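You operate a simulated robot arm through the tools that you are given. There is no shell and no other tool. Be economical: measure what you need, move in short steps, check, and stop when the job is done.

Carry out the task below with a simulated two-armed robot. There is one attempt and no reset: what you move stays moved.

JOB
Screw the lid on the flour shaker and flour both soft doughs.
Fine: lid on first; cover the dough on the green mat and on the red mat; stand the shaker back; leave the blue mat. Fingers off the dough. Spill a teaspoon at most, drop nothing, leave nothing switched on. Set down upright: flour shaker.

The check looks at the end state, three seconds after you hand in, the way a careful person would. Anything else that was tipped, shoved, dropped, spilled or broken makes it a failure. Lids that push on must go on centred and level and be pressed home; caps that screw on are set level and turned clockwise until they are tight.

ROBOT AND FRAMES
Two 6-joint arms with two-finger parallel grippers on one trunk, on a base that drives. Base frame: it is fixed to the floor where the robot stands at the start and does not move with it; the origin is under the middle of the robot, x ahead of it, y to its left, z up. Readings come in m, rad, newtons and seconds.
The left shoulder is at the start at [0.06, 0.187, 1.197], the right one opposite. With the tool pointing down near the work surface each hand reaches from about 0.2 to 0.62 m from the robot's upright axis, wherever it stands, measured 20 degrees to its own side. Places, roughly: blue dough mat (23x13x4 cm) [0.7, 1.1, 0.9]; green dough mat (23x13x4 cm) [0.7, 0.4, 0.9]; red dough mat (23x13x4 cm) [0.5, 0.4, 0.9]. Payload 1.57 kg a hand.
The tool frame of a hand sits at the grasp point between the pads (the TCP): z along the fingers, y along the line on which they close. The tips reach 0.03 m beyond it. Largest opening 0.11 m; finger width 0.024, thickness 0.012; the body of the gripper, 0.048 by 0.112 m, starts 0.078 m behind the TCP.
Orientation is that of the tool frame in the base frame, as [roll, pitch, yaw] about the fixed x, y, z axes, in that order (R = Rz(yaw) Ry(pitch) Rx(roll)). With the fingers straight down and closing along the base's y, the tool's x points along the base's -x, its y along +y and its z along -z.

CONTROLS
- The arms move only by the tool move_arm. It takes "left_steps", "right_steps" or both (then of equal length, played together; a hand with none holds still); each is a list of rows, each a list of 7 numbers: the gripper command, from -1 (fully open) to 1 (shut), values between in proportion, then the shift along the base's x, y, z in units of 30 mm (1.0 is 30 mm), then the turn, a rotation vector about the base's x, y, z in units of 6 degrees (1.0 is 6 degrees). In form: [[fingers, tx, ty, tz, ax, ay, az], ...]. A call has 1 to 10 rows; each row shifts and turns the commanded pose from where the row before left it. A call with a number of a shift or a turn outside -1 to 1 is refused whole. A row lasts 0.2 s, in which the tool goes at most 0.05 m and 0.15 rad; a call with a longer step from one row to the next is refused whole, and so is a gripper value outside its range. A pose out of reach is approached as far as the arm can. The call stops where the force on the tool passes 40 N (or 10 N more than at its start, if that is more) or the arm is blocked; 0.2 s more then pass. Each finger travels about 0.153 m/s and halts on what it meets, pressing with about 24 N; the grip force reading is that of the motor and also rises with nothing between the fingers. The clock runs only during rows and for 0.2 s after the last one: add rows that do not move to give the fingers time. The reply holds the time, the measured pose of the TCP, the force on the tool along the base axes, the opening and the grip force, in the units named above and with some noise, with the torque about the TCP (base axes, N m) and any sound that the robot's microphone picked up.
- Cameras (640 x 400 px; columns grow to the right, rows downward): "scene" is now at [0.01, 0.0218, 1.7328]; the picture's right is [0.32, -0.95, 0.00], its down [-0.76, -0.25, -0.60] and it looks along [0.57, 0.19, -0.80] (base axes); focal length 290 px, centre (320, 200). "left" rides on the left gripper at [0.07, -0.016, -0.141] in its tool frame; the picture's right is [0.23, 0.97, 0.00], its down [-0.86, 0.20, -0.48] and it looks along [-0.47, 0.11, 0.88] (tool axes); focal length 222 px, centre (320, 200). "right" rides on the right gripper at [0.07, 0.016, -0.141] in its tool frame; the picture's right is [-0.23, 0.97, 0.00], its down [-0.86, -0.20, -0.48] and it looks along [-0.47, -0.11, 0.88] (tool axes); focal length 222 px, centre (320, 200).
- grab_frame(camera): a new picture of that camera. No time passes.
- lift_body(by): slides the trunk up (or, below 0, down) by that many m; the arms and the scene camera ride with it, the base frame stays. It gives what a move gives, with no picture.
- base_move(legs): drives the robot by 1 to 6 legs, each [ahead, left, turn to the left] in m, m and rad, along the robot's own axes; the way and the turn of a leg run together, so that a leg with both is an arc; at most 1.5 m and 3.142 rad a leg. The arms and the cameras ride along, it lands a little off, and it stops where it bumps. It gives what a move gives.
- pan_tilt(pan, tilt): turns the head with the scene camera to pan (to the left, within 1.501 rad either way) and tilt (down, from -0.506 to 1.204), counted from straight ahead of the robot. It gives what a move gives.
- point_at(camera, pixels): for up to 12 pixels [column, row] of the newest picture of that camera ("zoom" is the newest enlarged one), the place [x, y, z] in the base frame of the surface seen there, good to about 0.002 m. No time passes.
- enlarge(camera, box): a new picture of the part [left, top, right, bottom] of that camera's present view, enlarged. No time passes.
- finish_job(): hands the job in; it is judged then, once.

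Work in short steps. Measure before you move; look again where a grasp or a placing could have gone wrong, and mend it. You have 80 turns and 70 pictures in all, those below and enlarged ones among them. Open the grippers and draw the arms clear of the work before you hand the job in, unless the task says otherwise; then end with one line.

The tools are called after ">>>" as a command line: name --argument value ..., lists and objects as JSON in quotes. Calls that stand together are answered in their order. move_arm: Moves the arms, as the interface text tells. Its arguments: {"type":"object","properties":{"left_steps":{"type":"array"},"right_steps":{"type":"array"}},"required":[]} The other tools are called the same way: lift_body (by) slides the trunk up or down; base_move (legs) drives the base; pan_tilt (pan, tilt) turns the head that bears the scene camera; grab_frame (camera) takes a picture; point_at (camera, pixels) gives the place of the surface under pixels of a picture; enlarge (camera, box) takes an enlarged picture of a part of a camera's view; finish_job () hands the job in.

At the start:

```text
clock: 0.0
left_position: [0.3425, 0.2731, 1.2605]
left_tcp_rot: [3.141, -0.001, 3.141]
left_ft_force: [0.2, 0.7, -0.5]
left_moment: [0.0, 0.03, 0.03]
left_opening: 0.1101
left_finger_force: 0.0
right_position: [0.3435, 0.0122, 1.2607]
right_tcp_rot: [3.141, 0.0, 3.139]
right_ft_force: [0.7, 1.2, 0.1]
right_moment: [0.01, -0.01, -0.02]
right_opening: 0.1099
right_finger_force: 0.1
trunk travel left (down, up): [-0.825, 0.165]
robot x, y, heading: [0.0035, 0.0036, -0.002]
head pan, tilt: [0.323, 0.932]
```

scene: 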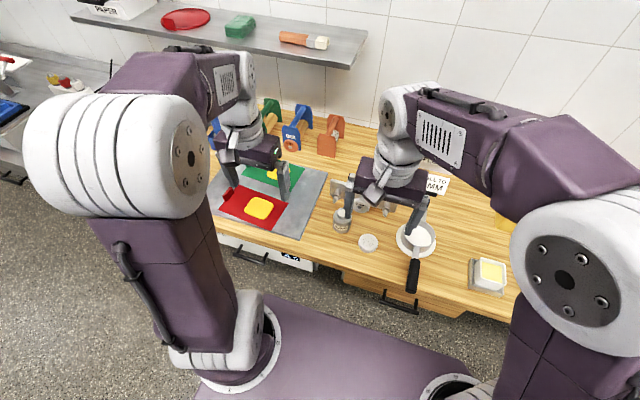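
right: 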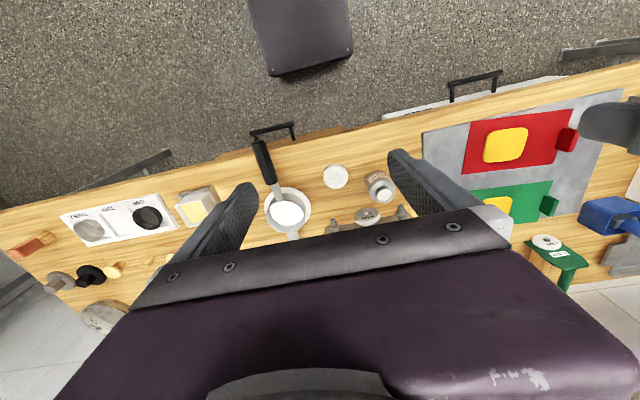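
left: 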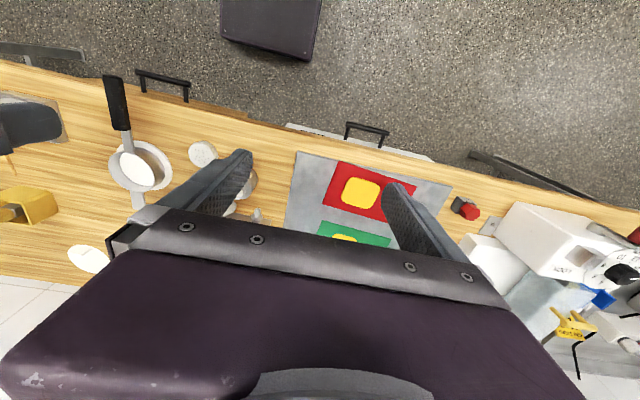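

The scene shows a jar near (343,220), a round lid near (368,242), and a bowl with a white heap at (418,238). I enlarge these to see what the shaker is.

>>> enlarge --camera "scene" --box '[300, 160, 480, 280]'

>>> enlarge --camera "right" --box '[230, 130, 430, 255]'

>>> enlarge --camera "scene" --box '[200, 80, 380, 250]'

```text
3.33 times, centred on (390, 220) of scene
```

zoom: 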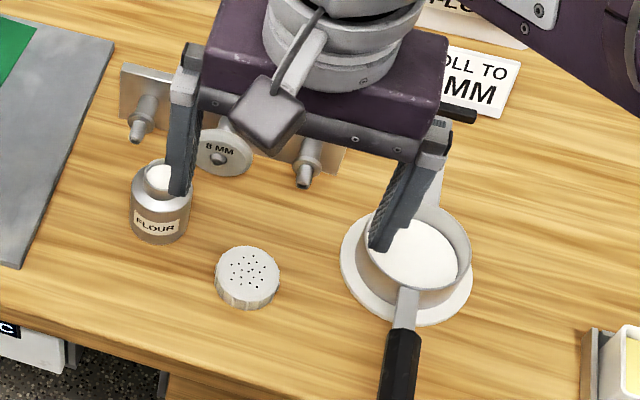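

```text
3.20 times, centred on (330, 192) of right
```

zoom: 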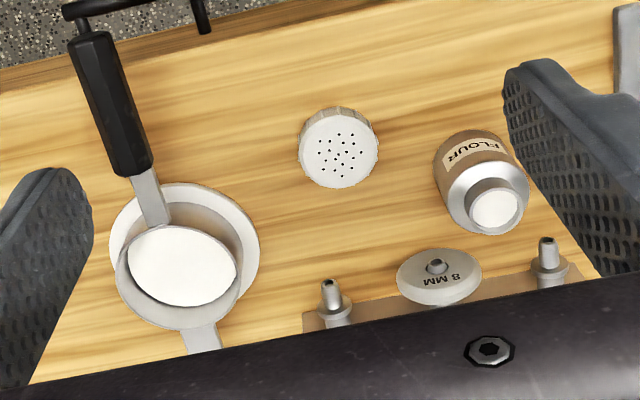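

```text
2.35 times, centred on (290, 165) of scene
```

zoom: 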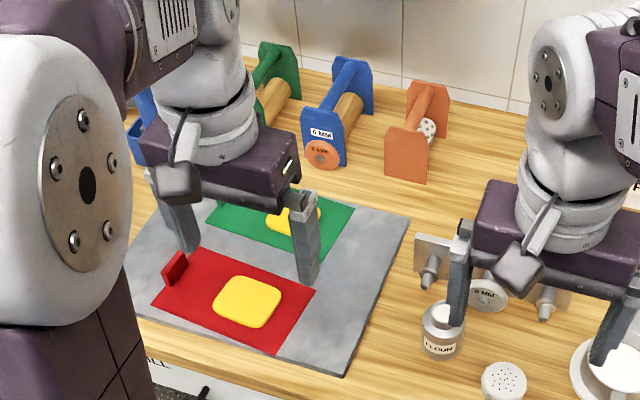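

I measure the lid, jar, mats and doughs in the right and scene pictures.

>>> point_at --camera "right" --pixels '[[336.3, 175.4], [325, 174], [348, 177], [335, 187], [337, 165], [384.7, 194.5], [377, 198], [392, 195], [372, 188], [376, 177], [360, 215], [350, 195]]'

>>> point_at --camera "zoom" --pixels '[[248, 300], [225, 285], [278, 300], [240, 325], [262, 280], [180, 290], [290, 330], [310, 295], [380, 340], [292, 222], [340, 215], [215, 220]]'

```text
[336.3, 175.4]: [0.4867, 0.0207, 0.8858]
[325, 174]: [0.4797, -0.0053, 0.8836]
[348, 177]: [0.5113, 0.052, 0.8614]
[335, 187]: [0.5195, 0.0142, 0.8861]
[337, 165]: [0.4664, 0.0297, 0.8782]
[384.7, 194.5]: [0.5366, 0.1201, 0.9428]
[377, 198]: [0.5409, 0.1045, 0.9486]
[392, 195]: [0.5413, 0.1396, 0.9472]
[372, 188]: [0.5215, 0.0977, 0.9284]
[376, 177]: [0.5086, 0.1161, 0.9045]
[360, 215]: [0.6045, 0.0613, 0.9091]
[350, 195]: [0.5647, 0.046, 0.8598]
```

```text
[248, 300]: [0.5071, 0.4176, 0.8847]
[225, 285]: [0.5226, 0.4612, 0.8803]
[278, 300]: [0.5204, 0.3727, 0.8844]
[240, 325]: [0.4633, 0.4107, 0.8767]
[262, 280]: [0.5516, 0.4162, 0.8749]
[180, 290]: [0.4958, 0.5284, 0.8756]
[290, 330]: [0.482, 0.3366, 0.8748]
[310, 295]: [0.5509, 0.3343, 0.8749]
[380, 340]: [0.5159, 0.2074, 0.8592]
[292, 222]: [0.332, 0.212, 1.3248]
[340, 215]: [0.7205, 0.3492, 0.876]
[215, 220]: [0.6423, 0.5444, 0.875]
```

The lid lies at about (0.49, 0.02), top z 0.886. The jar stands at about (0.54, 0.12), rim z 0.948, and the table is at z 0.86. I bring the right hand above the lid and tilt the left hand forward to take the jar from the side.

>>> move_arm --left_steps '[[-1, 0.1, 0, -0.3, 0, -1, 0], [-1, 0.1, 0, -0.5, 0, -1, 0], [-1, 0.1, 0, -0.5, 0, -1, 0], [-1, 0.1, -0.2, -0.5, 0, -1, 0], [-1, 0.1, -0.2, -0.5, 0, -1, 0], [-1, 0.1, -0.2, -0.5, 0, -1, 0], [-1, 0.1, -0.2, -0.5, 0, -1, 0], [-1, 0.1, -0.2, -0.5, 0, -1, 0], [-1, 0.1, -0.2, -0.5, 0, -1, 0], [-1, 0, 0, 0, 0, 0, 0]]' --right_steps '[[-0.45, 0.5, 0, -0.5, 0, 0, 0], [-0.45, 0.5, 0, -0.5, 0, 0, 0], [-0.45, 0.5, 0, -0.6, 0, 0, 0], [-0.45, 0.5, 0, -0.6, 0, 0, 0], [-0.45, 0.5, 0, -0.6, 0, 0, 0], [-0.45, 0.5, 0.1, -0.6, 0, 0, 0], [-0.45, 0.5, 0.1, -0.6, 0, 0, 0], [-0.45, 0.5, 0.1, -0.7, 0, 0, 0], [-0.45, 0.5, 0, -0.7, 0, 0, 0], [-0.45, 0.3, 0, -0.7, 0, 0, 0]]'

>>> grab_frame --camera "right"

>>> grab_frame --camera "left"

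>>> grab_frame --camera "scene"

```text
clock: 2.2
left_position: [0.448, 0.2691, 1.1707]
left_tcp_rot: [-3.113, 0.88, -3.139]
left_ft_force: [-0.1, -0.5, 0.5]
left_moment: [-0.04, 0.01, 0.05]
left_opening: 0.1101
left_finger_force: 0.1
left hand out of reach, approached as far as the arm can: row 6, 7, 8, 9
right_position: [0.4871, 0.0207, 1.077]
right_tcp_rot: [-3.14, 0.001, -3.141]
right_ft_force: [1.0, 0.0, 0.4]
right_moment: [0.0, 0.01, -0.01]
right_opening: 0.0803
right_finger_force: 0.0
trunk travel left (down, up): [-0.825, 0.165]
robot x, y, heading: [0.0019, -0.0037, -0.003]
head pan, tilt: [0.323, 0.932]
```

```text
63 pictures are left
```

right: 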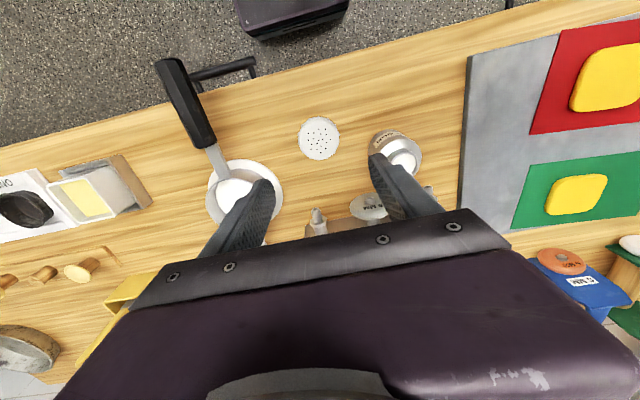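

```text
62 pictures are left
```

left: 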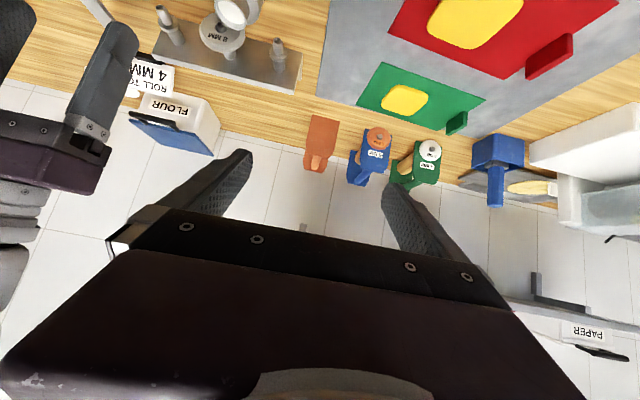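

```text
61 pictures are left
```

scene: 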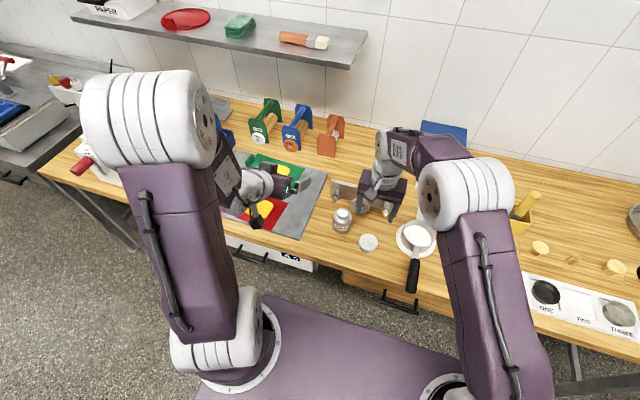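

The left arm folds too tightly this close in with the tilt (rot pitch 0.88, x 0.448 instead of 0.37). I test a step toward the jar's front, lower and to the right, to see what it can reach.

>>> move_arm --left_steps '[[-1, 0.5, -0.5, -0.5, 0, 0, 0], [-1, 0.5, -0.5, -0.5, 0, 0, 0], [-1, 0.5, -0.5, -0.5, 0, 0, 0], [-1, 0.3, -0.5, -0.5, 0, 0, 0], [-1, 0, 0, 0, 0, 0, 0], [-1, 0, 0, 0, 0, 0, 0]]'

```text
clock: 3.6
left_position: [0.5071, 0.2221, 1.1343]
left_tcp_rot: [-3.085, 0.873, -3.12]
left_ft_force: [0.3, -0.2, -0.7]
left_moment: [-0.02, -0.01, 0.01]
left_opening: 0.1099
left_finger_force: 0.0
left hand out of reach, approached as far as the arm can: row 2, 3, 4
right_position: [0.4854, 0.0215, 1.0777]
right_tcp_rot: [-3.141, 0.0, 3.141]
right_ft_force: [0.4, 0.2, 0.1]
right_moment: [0.01, -0.02, 0.01]
right_opening: 0.0796
right_finger_force: 0.0
trunk travel left (down, up): [-0.825, 0.165]
robot x, y, heading: [0.0019, -0.0005, -0.001]
head pan, tilt: [0.323, 0.932]
```

The steps count from the reached pose, and lower is out of reach with this tilt while the shoulders are high. I raise both hands, then lower the trunk so that the forearms lie flatter.

>>> move_arm --left_steps '[[-1, 0, 0.3, 0.8, 0, 0, 0], [-1, 0, 0.3, 0.8, 0, 0, 0], [-1, 0, 0.3, 0.8, 0, 0, 0], [-1, 0, 0.3, 0.8, 0, 0, 0]]' --right_steps '[[-0.45, 0, 0, 0.9, 0, 0, 0], [-0.45, 0, 0, 0.9, 0, 0, 0], [-0.45, 0, 0, 0.9, 0, 0, 0], [-0.45, 0, 0, 0.9, 0, 0, 0]]'

>>> lift_body --by -0.2

```text
clock: 4.6
left_position: [0.5079, 0.2592, 1.2315]
left_tcp_rot: [-3.113, 0.883, -3.136]
left_ft_force: [-0.5, 0.0, 0.2]
left_moment: [0.03, 0.01, 0.0]
left_opening: 0.1099
left_finger_force: 0.1
right_position: [0.4854, 0.021, 1.1859]
right_tcp_rot: [3.142, -0.001, -3.141]
right_ft_force: [-0.5, 0.9, 0.1]
right_moment: [0.04, 0.0, 0.04]
right_opening: 0.0797
right_finger_force: 0.0
trunk travel left (down, up): [-0.825, 0.165]
robot x, y, heading: [-0.0036, 0.0003, -0.003]
head pan, tilt: [0.323, 0.932]
```

```text
clock: 6.8
left_position: [0.5076, 0.2589, 1.0306]
left_tcp_rot: [-3.114, 0.882, -3.139]
left_ft_force: [0.4, 0.6, 0.3]
left_moment: [-0.02, 0.0, -0.03]
left_opening: 0.1099
left_finger_force: 0.0
right_position: [0.4865, 0.0217, 0.9849]
right_tcp_rot: [3.141, -0.001, -3.141]
right_ft_force: [-0.6, -0.6, 0.6]
right_moment: [-0.03, 0.01, 0.0]
right_opening: 0.08
right_finger_force: 0.1
trunk travel left (down, up): [-0.625, 0.365]
robot x, y, heading: [0.0025, 0.0014, -0.002]
head pan, tilt: [0.323, 0.932]
```

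Shoulders are now near z 1.0. I take the lid view from the right camera at z 0.985 and move the left hand back toward the pre-grasp in front of the jar.

>>> move_arm --left_steps '[[-1, -0.7, -0.2, -0.2, 0, -0.5, 0], [-1, -0.7, -0.2, -0.2, 0, -0.5, 0], [-1, -0.7, -0.6, -0.2, 0, 0, 0], [-1, -0.2, -0.9, -0.2, 0, 0, 0], [-1, 0, -0.9, -0.2, 0, 0, 0], [-1, 0, -0.9, -0.2, 0, 0, 0], [-1, 0, 0, 0, 0, 0, 0]]'

>>> grab_frame --camera "right"

>>> grab_frame --camera "left"

>>> grab_frame --camera "scene"

```text
clock: 8.4
left_position: [0.4741, 0.2134, 1.0135]
left_tcp_rot: [-3.108, 0.984, -3.139]
left_ft_force: [1.2, -0.1, 0.3]
left_moment: [0.04, 0.02, -0.02]
left_opening: 0.1099
left_finger_force: 0.0
left hand out of reach, approached as far as the arm can: row 3, 4, 5, 6
right_position: [0.4883, 0.0212, 0.9862]
right_tcp_rot: [-3.141, 0.0, 3.141]
right_ft_force: [0.0, -0.4, -0.3]
right_moment: [0.04, 0.01, 0.01]
right_opening: 0.0798
right_finger_force: 0.0
trunk travel left (down, up): [-0.625, 0.365]
robot x, y, heading: [0.0011, 0.0023, 0.001]
head pan, tilt: [0.323, 0.932]
```

```text
60 pictures are left
```

right: 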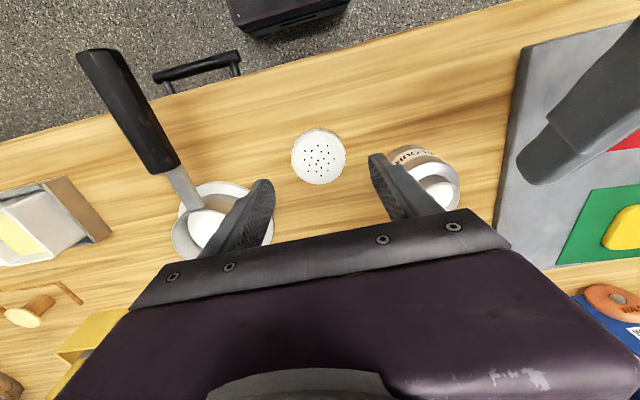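

```text
59 pictures are left
```

left: 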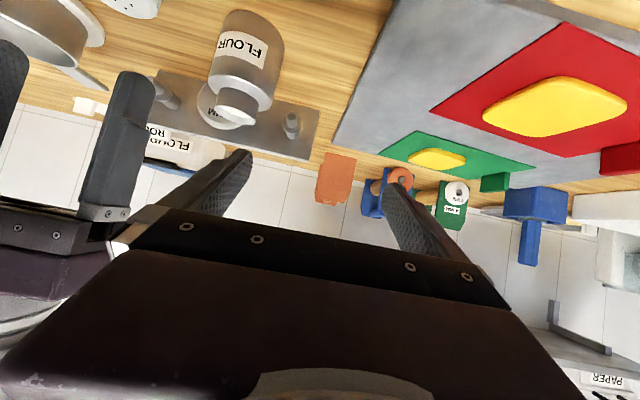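

```text
58 pictures are left
```

scene: 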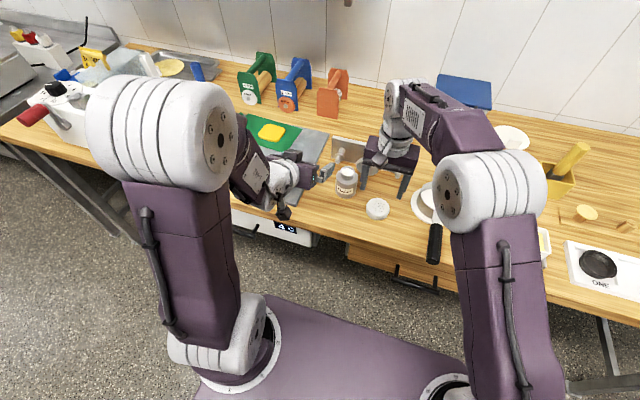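

The lid is centred at (318,157) in the right picture, and the left arm is limited by folding too close to its shoulder. I measure the lid, jar and table points exactly.

>>> point_at --camera "right" --pixels '[[318, 157], [294, 155], [343, 160], [317, 132], [318, 180], [355, 156], [440, 188], [425, 190], [455, 192], [438, 200], [180, 237], [195, 235]]'

>>> point_at --camera "left" --pixels '[[245, 50], [210, 78], [268, 92], [238, 80], [215, 98], [258, 105], [230, 115], [258, 20], [280, 60], [545, 100], [437, 157], [290, 125]]'

```text
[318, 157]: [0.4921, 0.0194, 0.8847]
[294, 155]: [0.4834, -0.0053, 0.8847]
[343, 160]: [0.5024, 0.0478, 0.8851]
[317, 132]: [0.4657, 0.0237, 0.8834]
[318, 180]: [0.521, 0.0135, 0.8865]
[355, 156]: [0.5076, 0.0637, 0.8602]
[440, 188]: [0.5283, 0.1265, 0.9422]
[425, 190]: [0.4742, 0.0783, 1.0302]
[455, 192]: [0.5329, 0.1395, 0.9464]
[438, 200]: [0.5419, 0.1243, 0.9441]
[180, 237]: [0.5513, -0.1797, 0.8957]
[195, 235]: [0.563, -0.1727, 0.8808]
```

```text
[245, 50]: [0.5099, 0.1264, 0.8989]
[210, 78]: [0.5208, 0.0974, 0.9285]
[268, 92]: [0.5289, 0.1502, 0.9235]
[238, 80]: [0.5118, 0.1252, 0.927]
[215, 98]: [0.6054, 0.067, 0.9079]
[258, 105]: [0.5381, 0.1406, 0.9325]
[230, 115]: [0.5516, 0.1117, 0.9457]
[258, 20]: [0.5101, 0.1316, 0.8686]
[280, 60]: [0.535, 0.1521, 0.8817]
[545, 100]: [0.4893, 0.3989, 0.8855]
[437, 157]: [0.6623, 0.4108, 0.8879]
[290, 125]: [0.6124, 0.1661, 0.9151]
```

The lid centre is (0.493, 0.021) with radius 0.028, spanning z 0.860 to 0.885. I descend with the right hand to z 0.898 and close on it.

>>> move_arm --right_steps '[[-0.45, 0.2, 0, -0.9, 0, 0, 0], [-0.45, 0, 0, -0.9, 0, 0, 0], [-0.45, 0, 0, -0.7, 0, 0, 0], [-0.45, 0, 0, -0.43, 0, 0, 0], [-0.2, 0, 0, 0, 0, 0, 0], [0.2, 0, 0, 0, 0, 0, 0], [0.5, 0, 0, 0, 0, 0, 0], [0.5, 0, 0, 0, 0, 0, 0]]'

```text
clock: 10.2
left_position: [0.4746, 0.2146, 1.0131]
left_tcp_rot: [-3.109, 0.984, -3.138]
left_ft_force: [0.1, -0.6, 1.1]
left_moment: [0.01, 0.03, -0.03]
left_opening: 0.1101
left_finger_force: 0.0
right_position: [0.4934, 0.0211, 0.8973]
right_tcp_rot: [-3.141, 0.0, 3.141]
right_ft_force: [-0.5, 0.2, 0.0]
right_moment: [0.02, 0.02, -0.02]
right_opening: 0.0608
right_finger_force: 24.4
trunk travel left (down, up): [-0.625, 0.365]
robot x, y, heading: [0.0045, -0.0014, -0.0]
head pan, tilt: [0.323, 0.932]
```

The grip force is 24 N at opening 0.061, so the lid is held. I lift both hands before lowering the trunk further.

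>>> move_arm --left_steps '[[-1, 0, 0.3, 0.5, 0, 0, 0], [-1, 0, 0.3, 0.8, 0, 0, 0], [-1, 0, 0, 0.8, 0, 0, 0], [-1, 0, 0, 0.8, 0, 0, 0], [-1, 0, 0, 0.8, 0, 0, 0], [-1, 0, 0, 0.8, 0, 0, 0], [-1, 0, 0, 0.8, 0, 0, 0], [-1, 0, 0, 0.8, 0, 0, 0], [-1, 0, 0, 0.8, 0, 0, 0], [-1, 0, 0, 0.8, 0, 0, 0]]' --right_steps '[[0.5, 0, 0, 0.5, 0, 0, 0], [0.5, 0, 0, 1, 0, 0, 0], [0.5, 0, 0, 1, 0, 0, 0], [0.5, 0, 0, 1, 0, 0, 0], [0.5, 0, 0, 1, 0, 0, 0], [0.5, 0, 0, 1, 0, 0, 0], [0.5, 0, 0, 1, 0, 0, 0], [0.5, 0, 0, 1, 0, 0, 0], [0.5, 0, 0, 1, 0, 0, 0], [0.5, 0, 0, 1, 0, 0, 0]]'

>>> lift_body --by -0.2

```text
clock: 12.4
left_position: [0.4734, 0.2331, 1.2451]
left_tcp_rot: [-3.112, 0.986, -3.139]
left_ft_force: [-1.0, 0.3, 0.4]
left_moment: [0.04, 0.01, 0.02]
left_opening: 0.1101
left_finger_force: 0.1
right_position: [0.4601, 0.0054, 1.1612]
right_tcp_rot: [-3.141, 0.001, -3.142]
right_ft_force: [-1.3, 0.0, -0.8]
right_moment: [-0.04, -0.02, -0.01]
right_opening: 0.061
right_finger_force: 24.1
right hand out of reach, approached as far as the arm can: row 8, 9, 10
trunk travel left (down, up): [-0.625, 0.365]
robot x, y, heading: [0.001, -0.0017, -0.001]
head pan, tilt: [0.323, 0.932]
```

```text
clock: 14.5
left_position: [0.4755, 0.2334, 1.0433]
left_tcp_rot: [-3.111, 0.987, -3.139]
left_ft_force: [0.1, -0.1, -0.8]
left_moment: [-0.01, 0.0, -0.02]
left_opening: 0.11
left_finger_force: 0.1
right_position: [0.4611, 0.0046, 0.9609]
right_tcp_rot: [-3.141, 0.0, 3.142]
right_ft_force: [0.3, 1.2, -0.8]
right_moment: [0.01, 0.01, -0.03]
right_opening: 0.0607
right_finger_force: 23.7
trunk travel left (down, up): [-0.425, 0.565]
robot x, y, heading: [0.0013, 0.0011, -0.0]
head pan, tilt: [0.323, 0.932]
```

With the shoulders at 0.80, I test whether the left hand gets to the pre-grasp (0.44, 0.124, 0.965) in front of the jar.

>>> move_arm --left_steps '[[-1, -0.5, -0.2, -0.3, 0, 0, 0], [-1, -0.5, -0.5, -0.3, 0, 0, 0], [-1, -0.2, -0.7, -0.4, 0, 0, 0], [-1, 0, -0.7, -0.4, 0, 0, 0], [-1, 0, -0.8, -0.6, 0, 0, 0], [-1, 0, -0.75, -0.6, 0, 0, 0], [-1, 0, 0, 0, 0, 0, 0]]'

>>> grab_frame --camera "scene"

```text
clock: 16.1
left_position: [0.4583, 0.1254, 0.9634]
left_tcp_rot: [-3.112, 0.984, -3.137]
left_ft_force: [0.0, 0.5, 0.0]
left_moment: [0.01, -0.01, -0.03]
left_opening: 0.11
left_finger_force: 0.1
left hand out of reach, approached as far as the arm can: row 2, 3
right_position: [0.4603, 0.0049, 0.9611]
right_tcp_rot: [3.141, 0.001, 3.141]
right_ft_force: [0.0, -0.6, -0.6]
right_moment: [0.01, -0.02, 0.01]
right_opening: 0.0607
right_finger_force: 24.5
trunk travel left (down, up): [-0.425, 0.565]
robot x, y, heading: [-0.0023, 0.0017, 0.003]
head pan, tilt: [0.323, 0.932]
```

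```text
57 pictures are left
```

scene: 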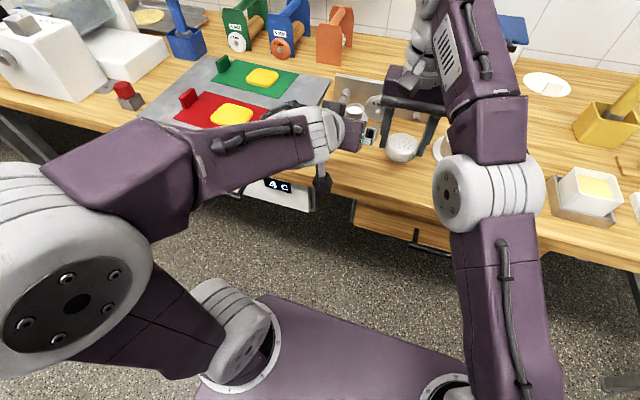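

The left hand reached (0.458, 0.125, 0.963). I advance to the jar at (0.540, 0.1235, 0.897) along the fingers and close.

>>> move_arm --left_steps '[[-1, 0.6, 0, -0.5, 0, 0, 0], [-1, 0.6, 0, -0.5, 0, 0, 0], [-1, 0.6, 0, -0.5, 0, 0, 0], [-1, 0.6, 0, -0.45, 0, 0, 0], [-1, 0.32, -0.06, -0.25, 0, 0, 0], [-1, 0, 0, 0, 0, 0, 0]]'

>>> grab_frame --camera "left"

>>> enlarge --camera "scene" --box '[280, 60, 460, 220]'

```text
clock: 17.5
left_position: [0.5384, 0.1246, 0.8979]
left_tcp_rot: [-3.113, 0.985, -3.138]
left_ft_force: [0.5, 0.1, -0.5]
left_moment: [0.0, -0.01, -0.01]
left_opening: 0.1099
left_finger_force: 0.1
right_position: [0.4608, 0.0058, 0.9599]
right_tcp_rot: [3.141, -0.001, -3.141]
right_ft_force: [0.4, 0.8, -0.1]
right_moment: [0.05, 0.0, 0.03]
right_opening: 0.0609
right_finger_force: 24.4
trunk travel left (down, up): [-0.425, 0.565]
robot x, y, heading: [0.0009, 0.0007, -0.001]
head pan, tilt: [0.323, 0.932]
```

```text
56 pictures are left
```

left: 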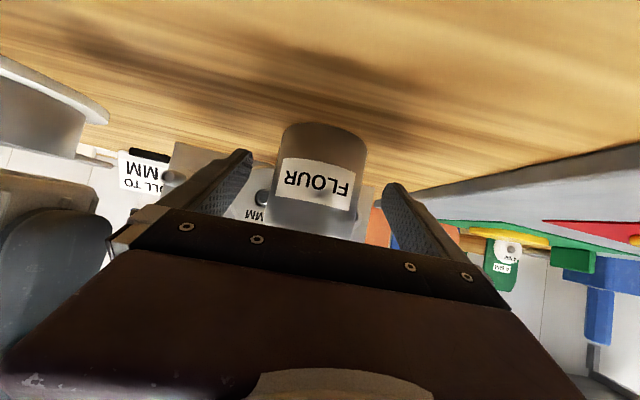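

```text
2.50 times, centred on (370, 140) of scene
```

zoom: 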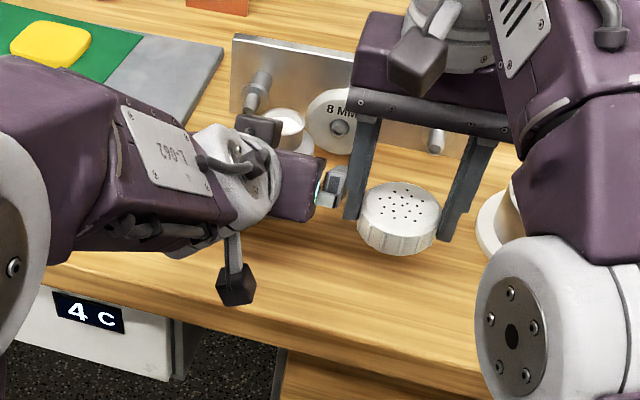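

Jar sits between the fingers (label at (318,180) between the pads). I close, then lift 3 cm.

>>> move_arm --left_steps '[[-0.4, 0, 0, 0, 0, 0, 0], [0, 0, 0, 0, 0, 0, 0], [0.5, 0, 0, 0, 0, 0, 0], [0.5, 0, 0, 0, 0, 0, 0], [0.5, 0, 0, 0, 0, 0, 0], [0.5, 0, 0, 0.5, 0, 0, 0], [0.5, 0, 0, 0.5, 0, 0, 0], [0.5, 0, 0, 0, 0, 0, 0]]'

>>> grab_frame --camera "left"

```text
clock: 19.3
left_position: [0.5391, 0.1231, 0.929]
left_tcp_rot: [-3.111, 0.985, -3.139]
left_ft_force: [-0.4, 0.5, -2.3]
left_moment: [0.01, -0.01, -0.01]
left_opening: 0.0611
left_finger_force: 24.0
right_position: [0.4616, 0.0051, 0.9597]
right_tcp_rot: [3.141, 0.0, -3.14]
right_ft_force: [0.4, 0.0, -0.5]
right_moment: [0.02, -0.01, 0.02]
right_opening: 0.0608
right_finger_force: 24.2
trunk travel left (down, up): [-0.425, 0.565]
robot x, y, heading: [0.0001, -0.0029, 0.001]
head pan, tilt: [0.323, 0.932]
```

```text
54 pictures are left
```

left: 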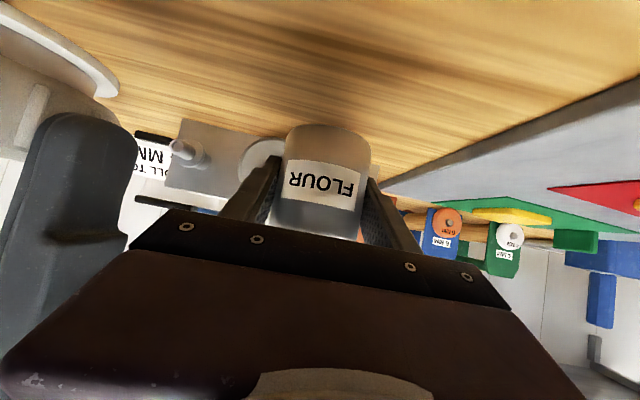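

The jar is held (24 N, about 2 N of weight). The right hand cannot reach out to the jar's original spot at height, so I raise the trunk 0.10 m and then lower the jar again with the left arm.

>>> lift_body --by 0.1

>>> move_arm --left_steps '[[0.5, 0, 0, -0.6, 0, 0, 0], [0.5, 0, 0, -0.6, 0, 0, 0], [0.5, 0, 0, -0.6, 0, 0, 0], [0.5, 0, 0, -0.6, 0, 0, 0], [0.5, 0, 0, -0.6, 0, 0, 0], [0.5, 0, 0, 0, 0, 0, 0]]'

```text
clock: 20.7
left_position: [0.5404, 0.1227, 1.0273]
left_tcp_rot: [-3.112, 0.984, -3.138]
left_ft_force: [0.2, -0.1, -1.9]
left_moment: [-0.01, -0.02, 0.01]
left_opening: 0.061
left_finger_force: 23.5
right_position: [0.461, 0.0059, 1.0597]
right_tcp_rot: [3.141, 0.0, 3.141]
right_ft_force: [-0.2, -0.7, 0.2]
right_moment: [-0.02, 0.0, 0.0]
right_opening: 0.0607
right_finger_force: 24.0
trunk travel left (down, up): [-0.525, 0.465]
robot x, y, heading: [-0.0013, 0.0003, 0.0]
head pan, tilt: [0.323, 0.932]
```

```text
clock: 22.1
left_position: [0.5394, 0.1236, 0.9376]
left_tcp_rot: [-3.113, 0.984, -3.138]
left_ft_force: [-0.5, 0.2, -3.4]
left_moment: [0.02, -0.01, -0.02]
left_opening: 0.0612
left_finger_force: 23.9
right_position: [0.4614, 0.0049, 1.0603]
right_tcp_rot: [3.141, -0.001, -3.141]
right_ft_force: [-0.3, 0.4, 0.1]
right_moment: [-0.02, 0.0, 0.0]
right_opening: 0.0608
right_finger_force: 23.8
trunk travel left (down, up): [-0.525, 0.465]
robot x, y, heading: [-0.0037, 0.0012, -0.003]
head pan, tilt: [0.323, 0.932]
```

Now I move the jar sideways to about (0.50, 0.03) at z 0.937, its rim passing beneath the lid (lid bottom 1.023).

>>> move_arm --left_steps '[[0.5, -0.2, -0.6, 0, 0, 0, 0], [0.5, -0.2, -0.6, 0, 0, 0, 0], [0.5, -0.3, -0.6, 0, 0, 0, 0], [0.5, -0.3, -0.6, 0, 0, 0, 0], [0.5, -0.3, -0.7, 0, 0, 0, 0], [0.5, 0, 0, 0, 0, 0, 0]]'

>>> grab_frame --camera "scene"

```text
clock: 23.1
left_position: [0.511, 0.0551, 0.9388]
left_tcp_rot: [-3.102, 0.986, -3.109]
left_ft_force: [1.4, 4.7, 0.0]
left_moment: [-0.53, 0.16, -0.3]
left_opening: 0.0609
left_finger_force: 24.1
right_position: [0.4584, 0.0007, 1.0609]
right_tcp_rot: [-3.126, -0.016, 3.139]
right_ft_force: [-0.7, -4.5, -2.5]
right_moment: [-0.21, 0.02, 0.09]
right_opening: 0.0604
right_finger_force: 23.6
trunk travel left (down, up): [-0.525, 0.465]
robot x, y, heading: [-0.0023, 0.0006, 0.004]
head pan, tilt: [0.323, 0.932]
stopped in row 5 (left hand): the force on the tool passed its limit at 57 N (the readings are from after the stop); the commanded pose is now the measured one
```

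```text
53 pictures are left
```

scene: 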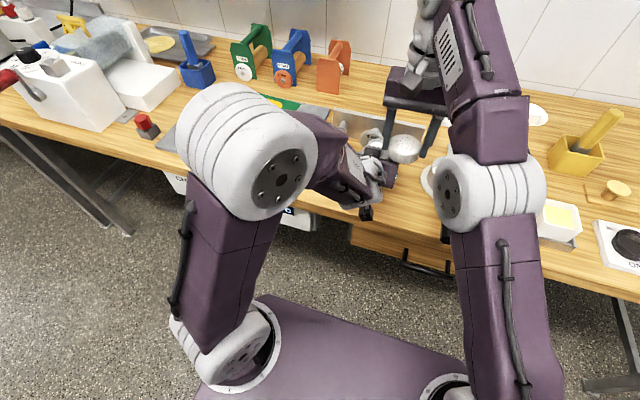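

The hands touched: the left hand's rear rises to about z 1.02 at x 0.45, just under the right fingers. I back the left hand off to +y and look closely.

>>> move_arm --left_steps '[[0.5, 0.1, 0.6, 0, 0, 0, 0], [0.5, 0.1, 0.6, 0, 0, 0, 0], [0.5, 0, 0, 0, 0, 0, 0]]'

>>> enlarge --camera "scene" --box '[300, 80, 480, 220]'

>>> grab_frame --camera "right"

```text
clock: 23.9
left_position: [0.5178, 0.0903, 0.938]
left_tcp_rot: [-3.102, 0.986, -3.113]
left_ft_force: [0.1, -0.6, -2.4]
left_moment: [0.04, 0.0, -0.01]
left_opening: 0.0612
left_finger_force: 24.0
right_position: [0.4578, 0.0017, 1.0619]
right_tcp_rot: [-3.127, -0.012, 3.14]
right_ft_force: [-0.1, 0.8, 0.7]
right_moment: [0.04, -0.02, 0.0]
right_opening: 0.0608
right_finger_force: 23.7
trunk travel left (down, up): [-0.525, 0.465]
robot x, y, heading: [0.0022, 0.0023, 0.002]
head pan, tilt: [0.323, 0.932]
```

```text
2.86 times, centred on (390, 150) of scene
```

zoom: 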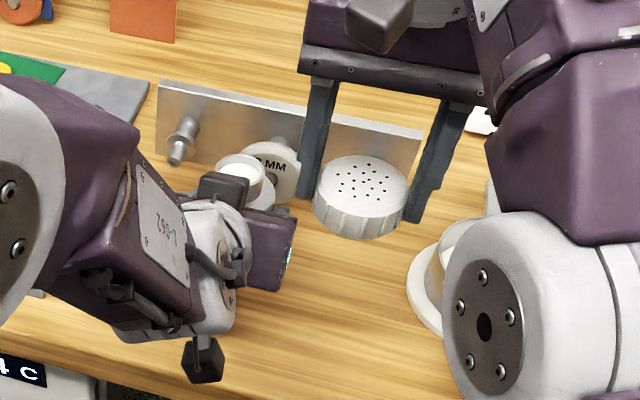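

```text
51 pictures are left
```

right: 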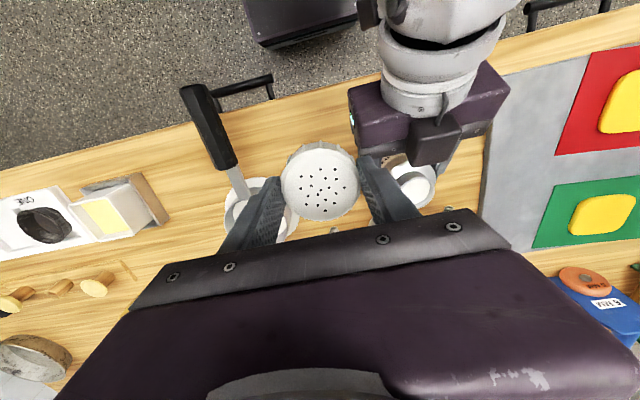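

A dark box on top of the left gripper, at (435,140) in the right picture, sits near the jar mouth. I measure it against the jar rim.

>>> point_at --camera "right" --pixels '[[435, 125], [420, 145], [452, 135], [430, 155], [405, 180], [425, 190], [415, 203], [400, 130], [360, 115], [490, 85], [320, 180], [432, 170]]'

>>> point_at --camera "zoom" --pixels '[[222, 182], [205, 355], [240, 180], [235, 200], [242, 175], [270, 230], [262, 165], [222, 160], [362, 175], [360, 225], [340, 215], [210, 215]]'

```text
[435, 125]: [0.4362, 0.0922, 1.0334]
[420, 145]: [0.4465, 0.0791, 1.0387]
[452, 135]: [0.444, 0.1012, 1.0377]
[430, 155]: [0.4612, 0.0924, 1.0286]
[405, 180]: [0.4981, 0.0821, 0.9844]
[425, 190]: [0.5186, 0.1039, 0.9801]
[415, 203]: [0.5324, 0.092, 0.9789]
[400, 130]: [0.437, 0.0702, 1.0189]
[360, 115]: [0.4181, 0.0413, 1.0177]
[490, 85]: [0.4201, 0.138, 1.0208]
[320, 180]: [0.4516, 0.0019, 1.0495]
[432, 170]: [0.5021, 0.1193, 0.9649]
```

```text
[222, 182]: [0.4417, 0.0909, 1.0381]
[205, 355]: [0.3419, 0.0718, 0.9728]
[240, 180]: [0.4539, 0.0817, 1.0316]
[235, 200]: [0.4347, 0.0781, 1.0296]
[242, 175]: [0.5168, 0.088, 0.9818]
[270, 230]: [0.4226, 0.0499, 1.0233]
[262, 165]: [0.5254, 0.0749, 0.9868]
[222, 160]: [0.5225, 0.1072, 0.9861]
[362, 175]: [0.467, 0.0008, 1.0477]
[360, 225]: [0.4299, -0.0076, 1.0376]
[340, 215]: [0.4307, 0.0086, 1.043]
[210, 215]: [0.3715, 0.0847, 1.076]
```

The box is 5 cm behind the jar mouth, so the lid has room if the right hand comes straight over the jar. I move the right hand to y = -0.13 (levelling it) so that the jar can come to about (0.48, -0.03) in the air, where both arms reach.

>>> move_arm --right_steps '[[0.5, 0, -0.8, 0.0, 0.14, -0.11, 0], [0.5, 0.1, -0.9, 0, 0, 0, 0], [0.5, 0.2, -0.9, 0, 0, 0, 0], [0.5, 0.2, -0.9, 0, 0, 0, 0], [0.5, 0.2, -0.9, 0, 0, 0, 0], [0.5, 0, 0, 0, 0, 0, 0]]'

>>> move_arm --left_steps '[[0.5, -0.2, -0.6, 0.2, 0.1, 0, -0.24], [0.5, -0.2, -0.7, 0.2, 0, 0, 0], [0.5, -0.2, -0.7, 0.1, 0, 0, 0], [0.5, -0.2, -0.7, 0, 0, 0, 0], [0.5, -0.2, -0.7, 0, 0, 0, 0], [0.5, -0.2, -0.6, 0, 0, 0, 0], [0.5, 0, 0, 0, 0, 0, 0]]'

>>> grab_frame --camera "scene"

```text
clock: 25.3
left_position: [0.5171, 0.0913, 0.9375]
left_tcp_rot: [-3.101, 0.987, -3.109]
left_ft_force: [0.7, 0.2, -1.5]
left_moment: [0.02, 0.02, -0.01]
left_opening: 0.061
left_finger_force: 24.3
right_position: [0.4781, -0.131, 1.0605]
right_tcp_rot: [3.14, -0.003, 3.14]
right_ft_force: [0.4, 0.1, -0.2]
right_moment: [0.0, 0.0, 0.01]
right_opening: 0.0608
right_finger_force: 23.9
trunk travel left (down, up): [-0.525, 0.465]
robot x, y, heading: [-0.0002, -0.0012, 0.0]
head pan, tilt: [0.323, 0.932]
```

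```text
clock: 26.9
left_position: [0.4806, -0.0289, 0.9525]
left_tcp_rot: [-3.121, 0.987, 3.131]
left_ft_force: [-0.2, -0.8, -2.3]
left_moment: [0.01, 0.01, 0.05]
left_opening: 0.0608
left_finger_force: 24.2
right_position: [0.4789, -0.1307, 1.061]
right_tcp_rot: [3.141, -0.003, 3.14]
right_ft_force: [0.7, -0.2, -0.9]
right_moment: [0.02, -0.03, 0.02]
right_opening: 0.0609
right_finger_force: 24.0
trunk travel left (down, up): [-0.525, 0.465]
robot x, y, heading: [0.0015, 0.0004, -0.001]
head pan, tilt: [0.323, 0.932]
```

```text
50 pictures are left
```

scene: 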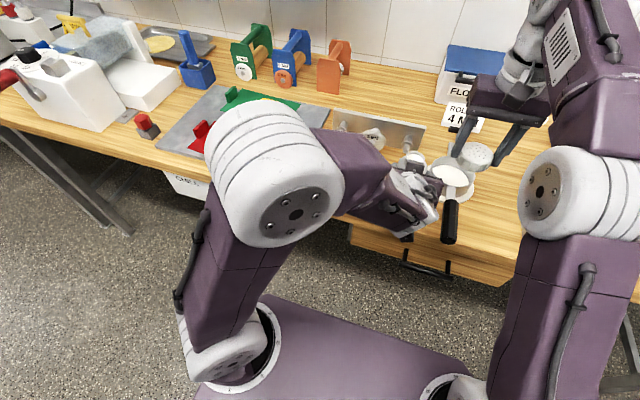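

Both hands are in place. I measure the jar rim and the lid in enlarged views.

>>> enlarge --camera "right" --box '[250, 80, 450, 205]'

>>> enlarge --camera "scene" --box '[390, 120, 518, 200]'

```text
3.20 times, centred on (350, 142) of right
```

zoom: 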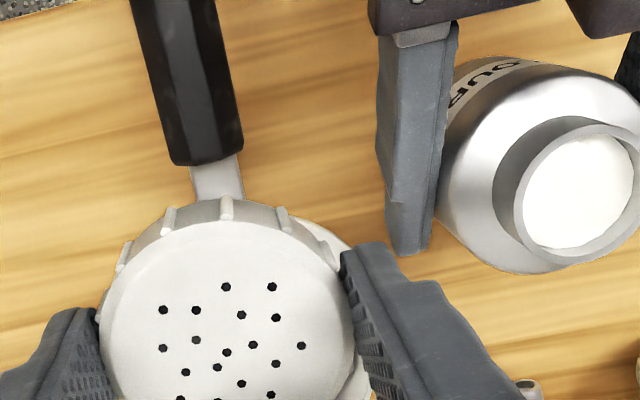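

```text
5.00 times, centred on (454, 160) of scene
```

zoom: 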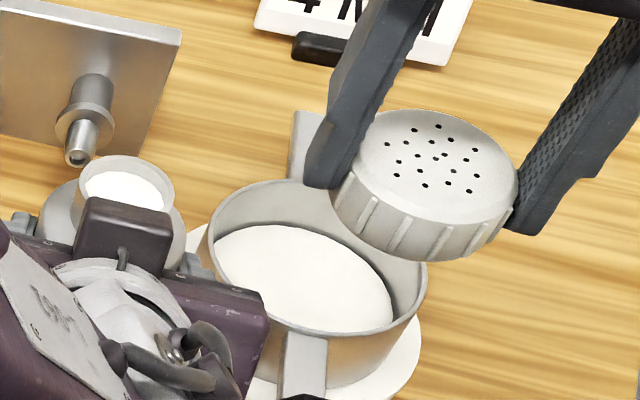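

I measure several rim points and lid edge points.

>>> grab_frame --camera "right"

>>> point_at --camera "right" --pixels '[[412.5, 141], [436, 120], [449, 126], [450, 145], [440, 157], [426, 160.5], [430.6, 139.5], [321, 175], [283, 178], [360, 178], [318, 149], [325, 215]]'

>>> point_at --camera "zoom" --pixels '[[78, 190], [172, 187], [125, 160], [100, 164], [155, 165], [125, 185], [440, 165], [365, 165], [515, 190], [435, 112], [435, 228], [425, 185]]'

```text
47 pictures are left
```

right: 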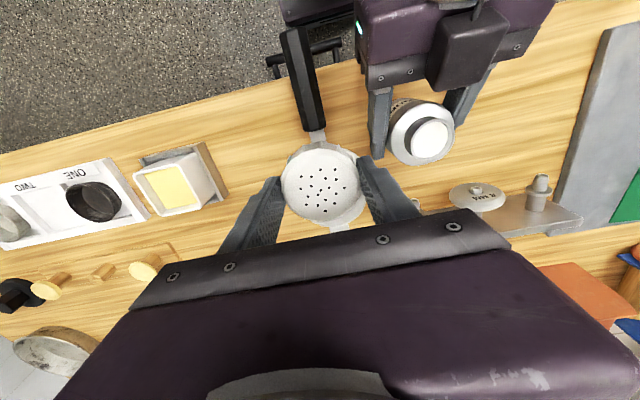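

```text
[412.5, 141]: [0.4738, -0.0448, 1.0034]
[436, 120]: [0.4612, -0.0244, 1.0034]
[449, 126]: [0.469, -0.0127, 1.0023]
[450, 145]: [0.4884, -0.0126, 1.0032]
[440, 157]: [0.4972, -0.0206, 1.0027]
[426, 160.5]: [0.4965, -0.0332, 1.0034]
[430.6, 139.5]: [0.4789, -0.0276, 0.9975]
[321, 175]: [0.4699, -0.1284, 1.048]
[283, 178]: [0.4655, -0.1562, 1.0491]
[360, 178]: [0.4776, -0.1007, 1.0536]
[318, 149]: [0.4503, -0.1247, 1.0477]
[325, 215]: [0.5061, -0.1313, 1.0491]
```

```text
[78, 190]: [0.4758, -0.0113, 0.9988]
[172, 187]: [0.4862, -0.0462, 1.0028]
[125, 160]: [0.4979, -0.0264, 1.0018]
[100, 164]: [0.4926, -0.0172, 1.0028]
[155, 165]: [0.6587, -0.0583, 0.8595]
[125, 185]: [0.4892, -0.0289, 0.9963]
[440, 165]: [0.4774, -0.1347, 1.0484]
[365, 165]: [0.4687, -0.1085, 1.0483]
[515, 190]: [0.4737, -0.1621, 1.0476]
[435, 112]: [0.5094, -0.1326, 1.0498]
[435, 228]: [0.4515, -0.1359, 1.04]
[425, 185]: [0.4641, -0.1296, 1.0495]
```

The rim circle fits centre (0.4795, -0.0285) at z 1.003. The lid is centred on the right TCP with its bottom at about 1.023. I bring the lid over the jar, 1 cm above the rim.

>>> move_arm --right_steps '[[0.5, 0, 0.6, -0.3, 0, 0, 0], [0.5, 0, 0.7, 0, 0, 0, 0], [0.5, 0, 0.7, 0, 0, 0, 0], [0.5, 0, 0.7, 0, 0, 0, 0], [0.5, 0.03, 0.7, 0, 0, 0, 0], [0.5, 0, 0, 0, 0, 0, 0], [0.5, 0, 0, 0, 0, 0, 0]]'

>>> enlarge --camera "scene" --box '[366, 110, 494, 190]'

```text
clock: 28.5
left_position: [0.4798, -0.0286, 0.9524]
left_tcp_rot: [-3.119, 0.986, 3.131]
left_ft_force: [0.6, -0.7, -1.8]
left_moment: [0.01, -0.01, -0.04]
left_opening: 0.0611
left_finger_force: 24.4
right_position: [0.4798, -0.0286, 1.049]
right_tcp_rot: [3.141, -0.003, 3.14]
right_ft_force: [0.7, 0.3, -0.5]
right_moment: [0.02, -0.03, -0.01]
right_opening: 0.0609
right_finger_force: 24.4
trunk travel left (down, up): [-0.525, 0.465]
robot x, y, heading: [0.0007, 0.0008, -0.001]
head pan, tilt: [0.323, 0.932]
```

```text
5.00 times, centred on (430, 150) of scene
```

zoom: 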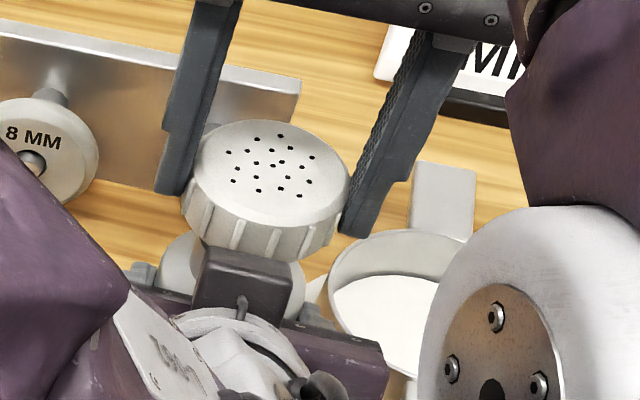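

Aligned within a millimetre. I lower gently in small steps until the force shows contact.

>>> move_arm --right_steps '[[0.5, 0, 0, -0.2, 0, 0, 0], [0.5, 0, 0, -0.1, 0, 0, 0], [0.5, 0, 0, -0.07, 0, 0, 0], [0.5, 0, 0, -0.07, 0, 0, 0], [0.5, 0, 0, 0, 0, 0, 0]]'

```text
clock: 29.7
left_position: [0.4805, -0.0285, 0.9521]
left_tcp_rot: [-3.121, 0.986, 3.129]
left_ft_force: [2.5, -0.1, -4.6]
left_moment: [-0.02, 0.14, -0.04]
left_opening: 0.0612
left_finger_force: 24.3
right_position: [0.4791, -0.0295, 1.0379]
right_tcp_rot: [-3.141, -0.004, 3.14]
right_ft_force: [-3.5, -0.7, 3.2]
right_moment: [0.0, 0.17, 0.03]
right_opening: 0.0608
right_finger_force: 24.1
trunk travel left (down, up): [-0.525, 0.465]
robot x, y, heading: [-0.0011, 0.0005, -0.002]
head pan, tilt: [0.323, 0.932]
```

Contact at z 1.038, with a sideways push of -3.5 N in x, so I shift 1 mm in -x. Then I begin turning clockwise (seen from above) with light downward pressure.

>>> move_arm --right_steps '[[0.5, -0.04, 0, 0, 0, 0, 0], [0.5, 0, 0, 0, 0, 0, -0.8], [0.5, 0, 0, 0, 0, 0, -0.8], [0.5, 0, 0, 0, 0, 0, -0.8], [0.5, 0, 0, 0, 0, 0, -0.8], [0.5, 0, 0, 0, 0, 0, 0]]'

```text
clock: 31.1
left_position: [0.4798, -0.0291, 0.9536]
left_tcp_rot: [-3.121, 0.986, 3.132]
left_ft_force: [-0.4, -0.2, -2.2]
left_moment: [0.0, 0.02, -0.02]
left_opening: 0.0608
left_finger_force: 23.8
right_position: [0.4792, -0.0292, 1.0383]
right_tcp_rot: [3.141, -0.002, 2.804]
right_ft_force: [0.1, 0.0, -0.6]
right_moment: [0.05, -0.04, 0.01]
right_opening: 0.0608
right_finger_force: 23.5
trunk travel left (down, up): [-0.525, 0.465]
robot x, y, heading: [0.0002, 0.0001, -0.0]
head pan, tilt: [0.323, 0.932]
```

No load now. I keep turning while following down slightly.

>>> move_arm --right_steps '[[0.5, 0, 0, -0.06, 0, 0, -1], [0.5, 0, 0, -0.06, 0, 0, -1], [0.5, 0, 0, -0.03, 0, 0, -1], [0.5, 0, 0, -0.03, 0, 0, -1], [0.5, 0, 0, 0, 0, 0, 0]]'

```text
clock: 32.3
left_position: [0.4793, -0.0297, 0.9547]
left_tcp_rot: [-3.121, 0.987, 3.131]
left_ft_force: [5.9, -7.8, -1.7]
left_moment: [0.36, 0.33, 0.01]
left_opening: 0.0609
left_finger_force: 23.4
right_position: [0.4796, -0.0295, 1.0325]
right_tcp_rot: [3.141, -0.001, 2.384]
right_ft_force: [-6.9, 7.3, -0.4]
right_moment: [0.22, 0.2, 0.04]
right_opening: 0.0606
right_finger_force: 24.2
trunk travel left (down, up): [-0.525, 0.465]
robot x, y, heading: [-0.0032, 0.0053, -0.002]
head pan, tilt: [0.323, 0.932]
```

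The lid has dropped 6 mm, with a sideways strain of about 10 N. I relieve it with a 2 mm shift and turn on.

>>> move_arm --right_steps '[[0.5, -0.06, 0.06, 0, 0, 0, 0], [0.5, 0, 0, 0, 0, 0, 0]]'

>>> move_arm --right_steps '[[0.5, 0, 0, -0.03, 0, 0, -1], [0.5, 0, 0, -0.03, 0, 0, -1], [0.5, 0, 0, -0.03, 0, 0, -1], [0.5, 0, 0, 0, 0, 0, 0]]'

```text
clock: 32.9
left_position: [0.4805, -0.0286, 0.9536]
left_tcp_rot: [-3.12, 0.984, 3.133]
left_ft_force: [-4.0, -2.5, -2.1]
left_moment: [0.12, -0.19, 0.03]
left_opening: 0.0607
left_finger_force: 23.7
right_position: [0.4772, -0.0282, 1.0327]
right_tcp_rot: [3.14, 0.0, 2.384]
right_ft_force: [4.2, 2.2, 0.4]
right_moment: [0.08, -0.18, -0.03]
right_opening: 0.0605
right_finger_force: 23.4
trunk travel left (down, up): [-0.525, 0.465]
robot x, y, heading: [0.0022, -0.0018, 0.008]
head pan, tilt: [0.323, 0.932]
```

```text
clock: 33.9
left_position: [0.4796, -0.0274, 0.9506]
left_tcp_rot: [-3.122, 0.983, 3.132]
left_ft_force: [-13.4, 10.0, -17.3]
left_moment: [-0.75, -1.75, -0.63]
left_opening: 0.0607
left_finger_force: 24.2
right_position: [0.4775, -0.0289, 1.0308]
right_tcp_rot: [3.139, 0.001, 2.067]
right_ft_force: [13.1, -10.8, 14.7]
right_moment: [-0.08, 0.66, 0.64]
right_opening: 0.0605
right_finger_force: 24.1
trunk travel left (down, up): [-0.525, 0.465]
robot x, y, heading: [0.001, -0.0016, 0.004]
head pan, tilt: [0.323, 0.932]
```

Torque 0.64 N m and 15 N down show binding, so I relieve the strain sideways and look at the lid's level.

>>> move_arm --right_steps '[[0.5, 0.05, -0.04, 0.05, 0, 0, 0], [0.5, 0, 0, 0, 0, 0, 0]]'

>>> enlarge --camera "scene" --box '[376, 110, 472, 170]'

```text
clock: 34.5
left_position: [0.4796, -0.0287, 0.9529]
left_tcp_rot: [-3.121, 0.986, 3.13]
left_ft_force: [-2.7, 5.9, -16.8]
left_moment: [-0.35, -0.93, -0.32]
left_opening: 0.0607
left_finger_force: 24.0
right_position: [0.4778, -0.0282, 1.0315]
right_tcp_rot: [3.141, -0.004, 2.072]
right_ft_force: [2.4, -5.6, 14.2]
right_moment: [-0.12, 0.71, 0.28]
right_opening: 0.0608
right_finger_force: 24.4
trunk travel left (down, up): [-0.525, 0.465]
robot x, y, heading: [0.0001, -0.0018, -0.004]
head pan, tilt: [0.323, 0.932]
```

```text
6.67 times, centred on (424, 140) of scene
```

zoom: 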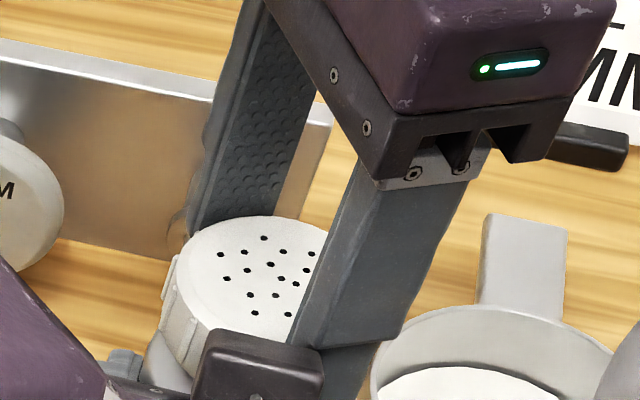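

The turned finger now presses on the left gripper's body (corner near (0.43,-0.04)), not on the thread. Strokes must therefore stay within about ±45° of the sideways direction. I turn back 18°, release the lid and look at it.

>>> move_arm --right_steps '[[0.5, 0, 0, 0.04, 0, 0, 1], [0.5, 0, 0, 0.04, 0, 0, 1], [0.5, 0, 0, 0, 0, 0, 1], [0.2, 0, 0, 0, 0, 0, 0], [-0.1, 0, 0, 0, 0, 0, 0], [-0.4, 0, 0, 0, 0, 0, 0], [-0.4, 0, 0, 0, 0, 0, 0]]'

>>> enlarge --camera "scene" --box '[376, 110, 472, 170]'

```text
clock: 36.1
left_position: [0.4791, -0.0283, 0.954]
left_tcp_rot: [-3.121, 0.987, 3.131]
left_ft_force: [-0.6, 0.2, -3.0]
left_moment: [0.02, 0.01, 0.05]
left_opening: 0.0605
left_finger_force: 24.2
right_position: [0.4787, -0.0284, 1.0337]
right_tcp_rot: [-3.14, -0.003, 2.386]
right_ft_force: [0.2, 0.8, 0.3]
right_moment: [0.02, 0.01, 0.01]
right_opening: 0.0768
right_finger_force: 0.0
trunk travel left (down, up): [-0.525, 0.465]
robot x, y, heading: [0.0008, -0.0022, -0.0]
head pan, tilt: [0.323, 0.932]
```

```text
6.67 times, centred on (424, 140) of scene
```

zoom: 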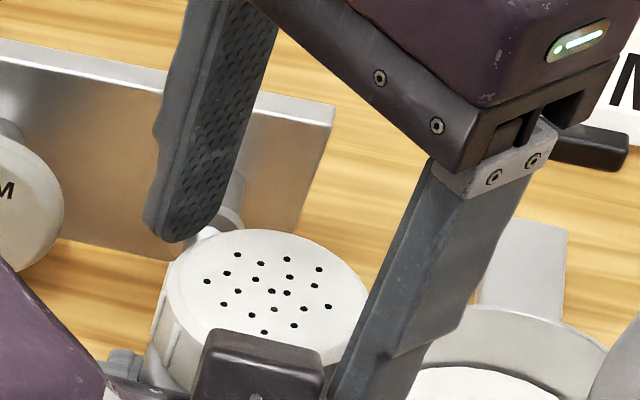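

I check the lid's level and height with points on its top.

>>> point_at --camera "zoom" --pixels '[[190, 275], [350, 285], [265, 240], [265, 310], [215, 250], [325, 325], [320, 255], [215, 315], [172, 285], [365, 310]]'

```text
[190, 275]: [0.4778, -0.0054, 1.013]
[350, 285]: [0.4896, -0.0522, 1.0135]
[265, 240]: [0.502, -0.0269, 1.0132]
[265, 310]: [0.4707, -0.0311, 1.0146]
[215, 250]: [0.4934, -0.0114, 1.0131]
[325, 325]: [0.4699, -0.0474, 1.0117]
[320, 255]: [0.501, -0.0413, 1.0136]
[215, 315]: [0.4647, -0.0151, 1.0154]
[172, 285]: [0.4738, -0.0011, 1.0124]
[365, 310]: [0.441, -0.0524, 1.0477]
```

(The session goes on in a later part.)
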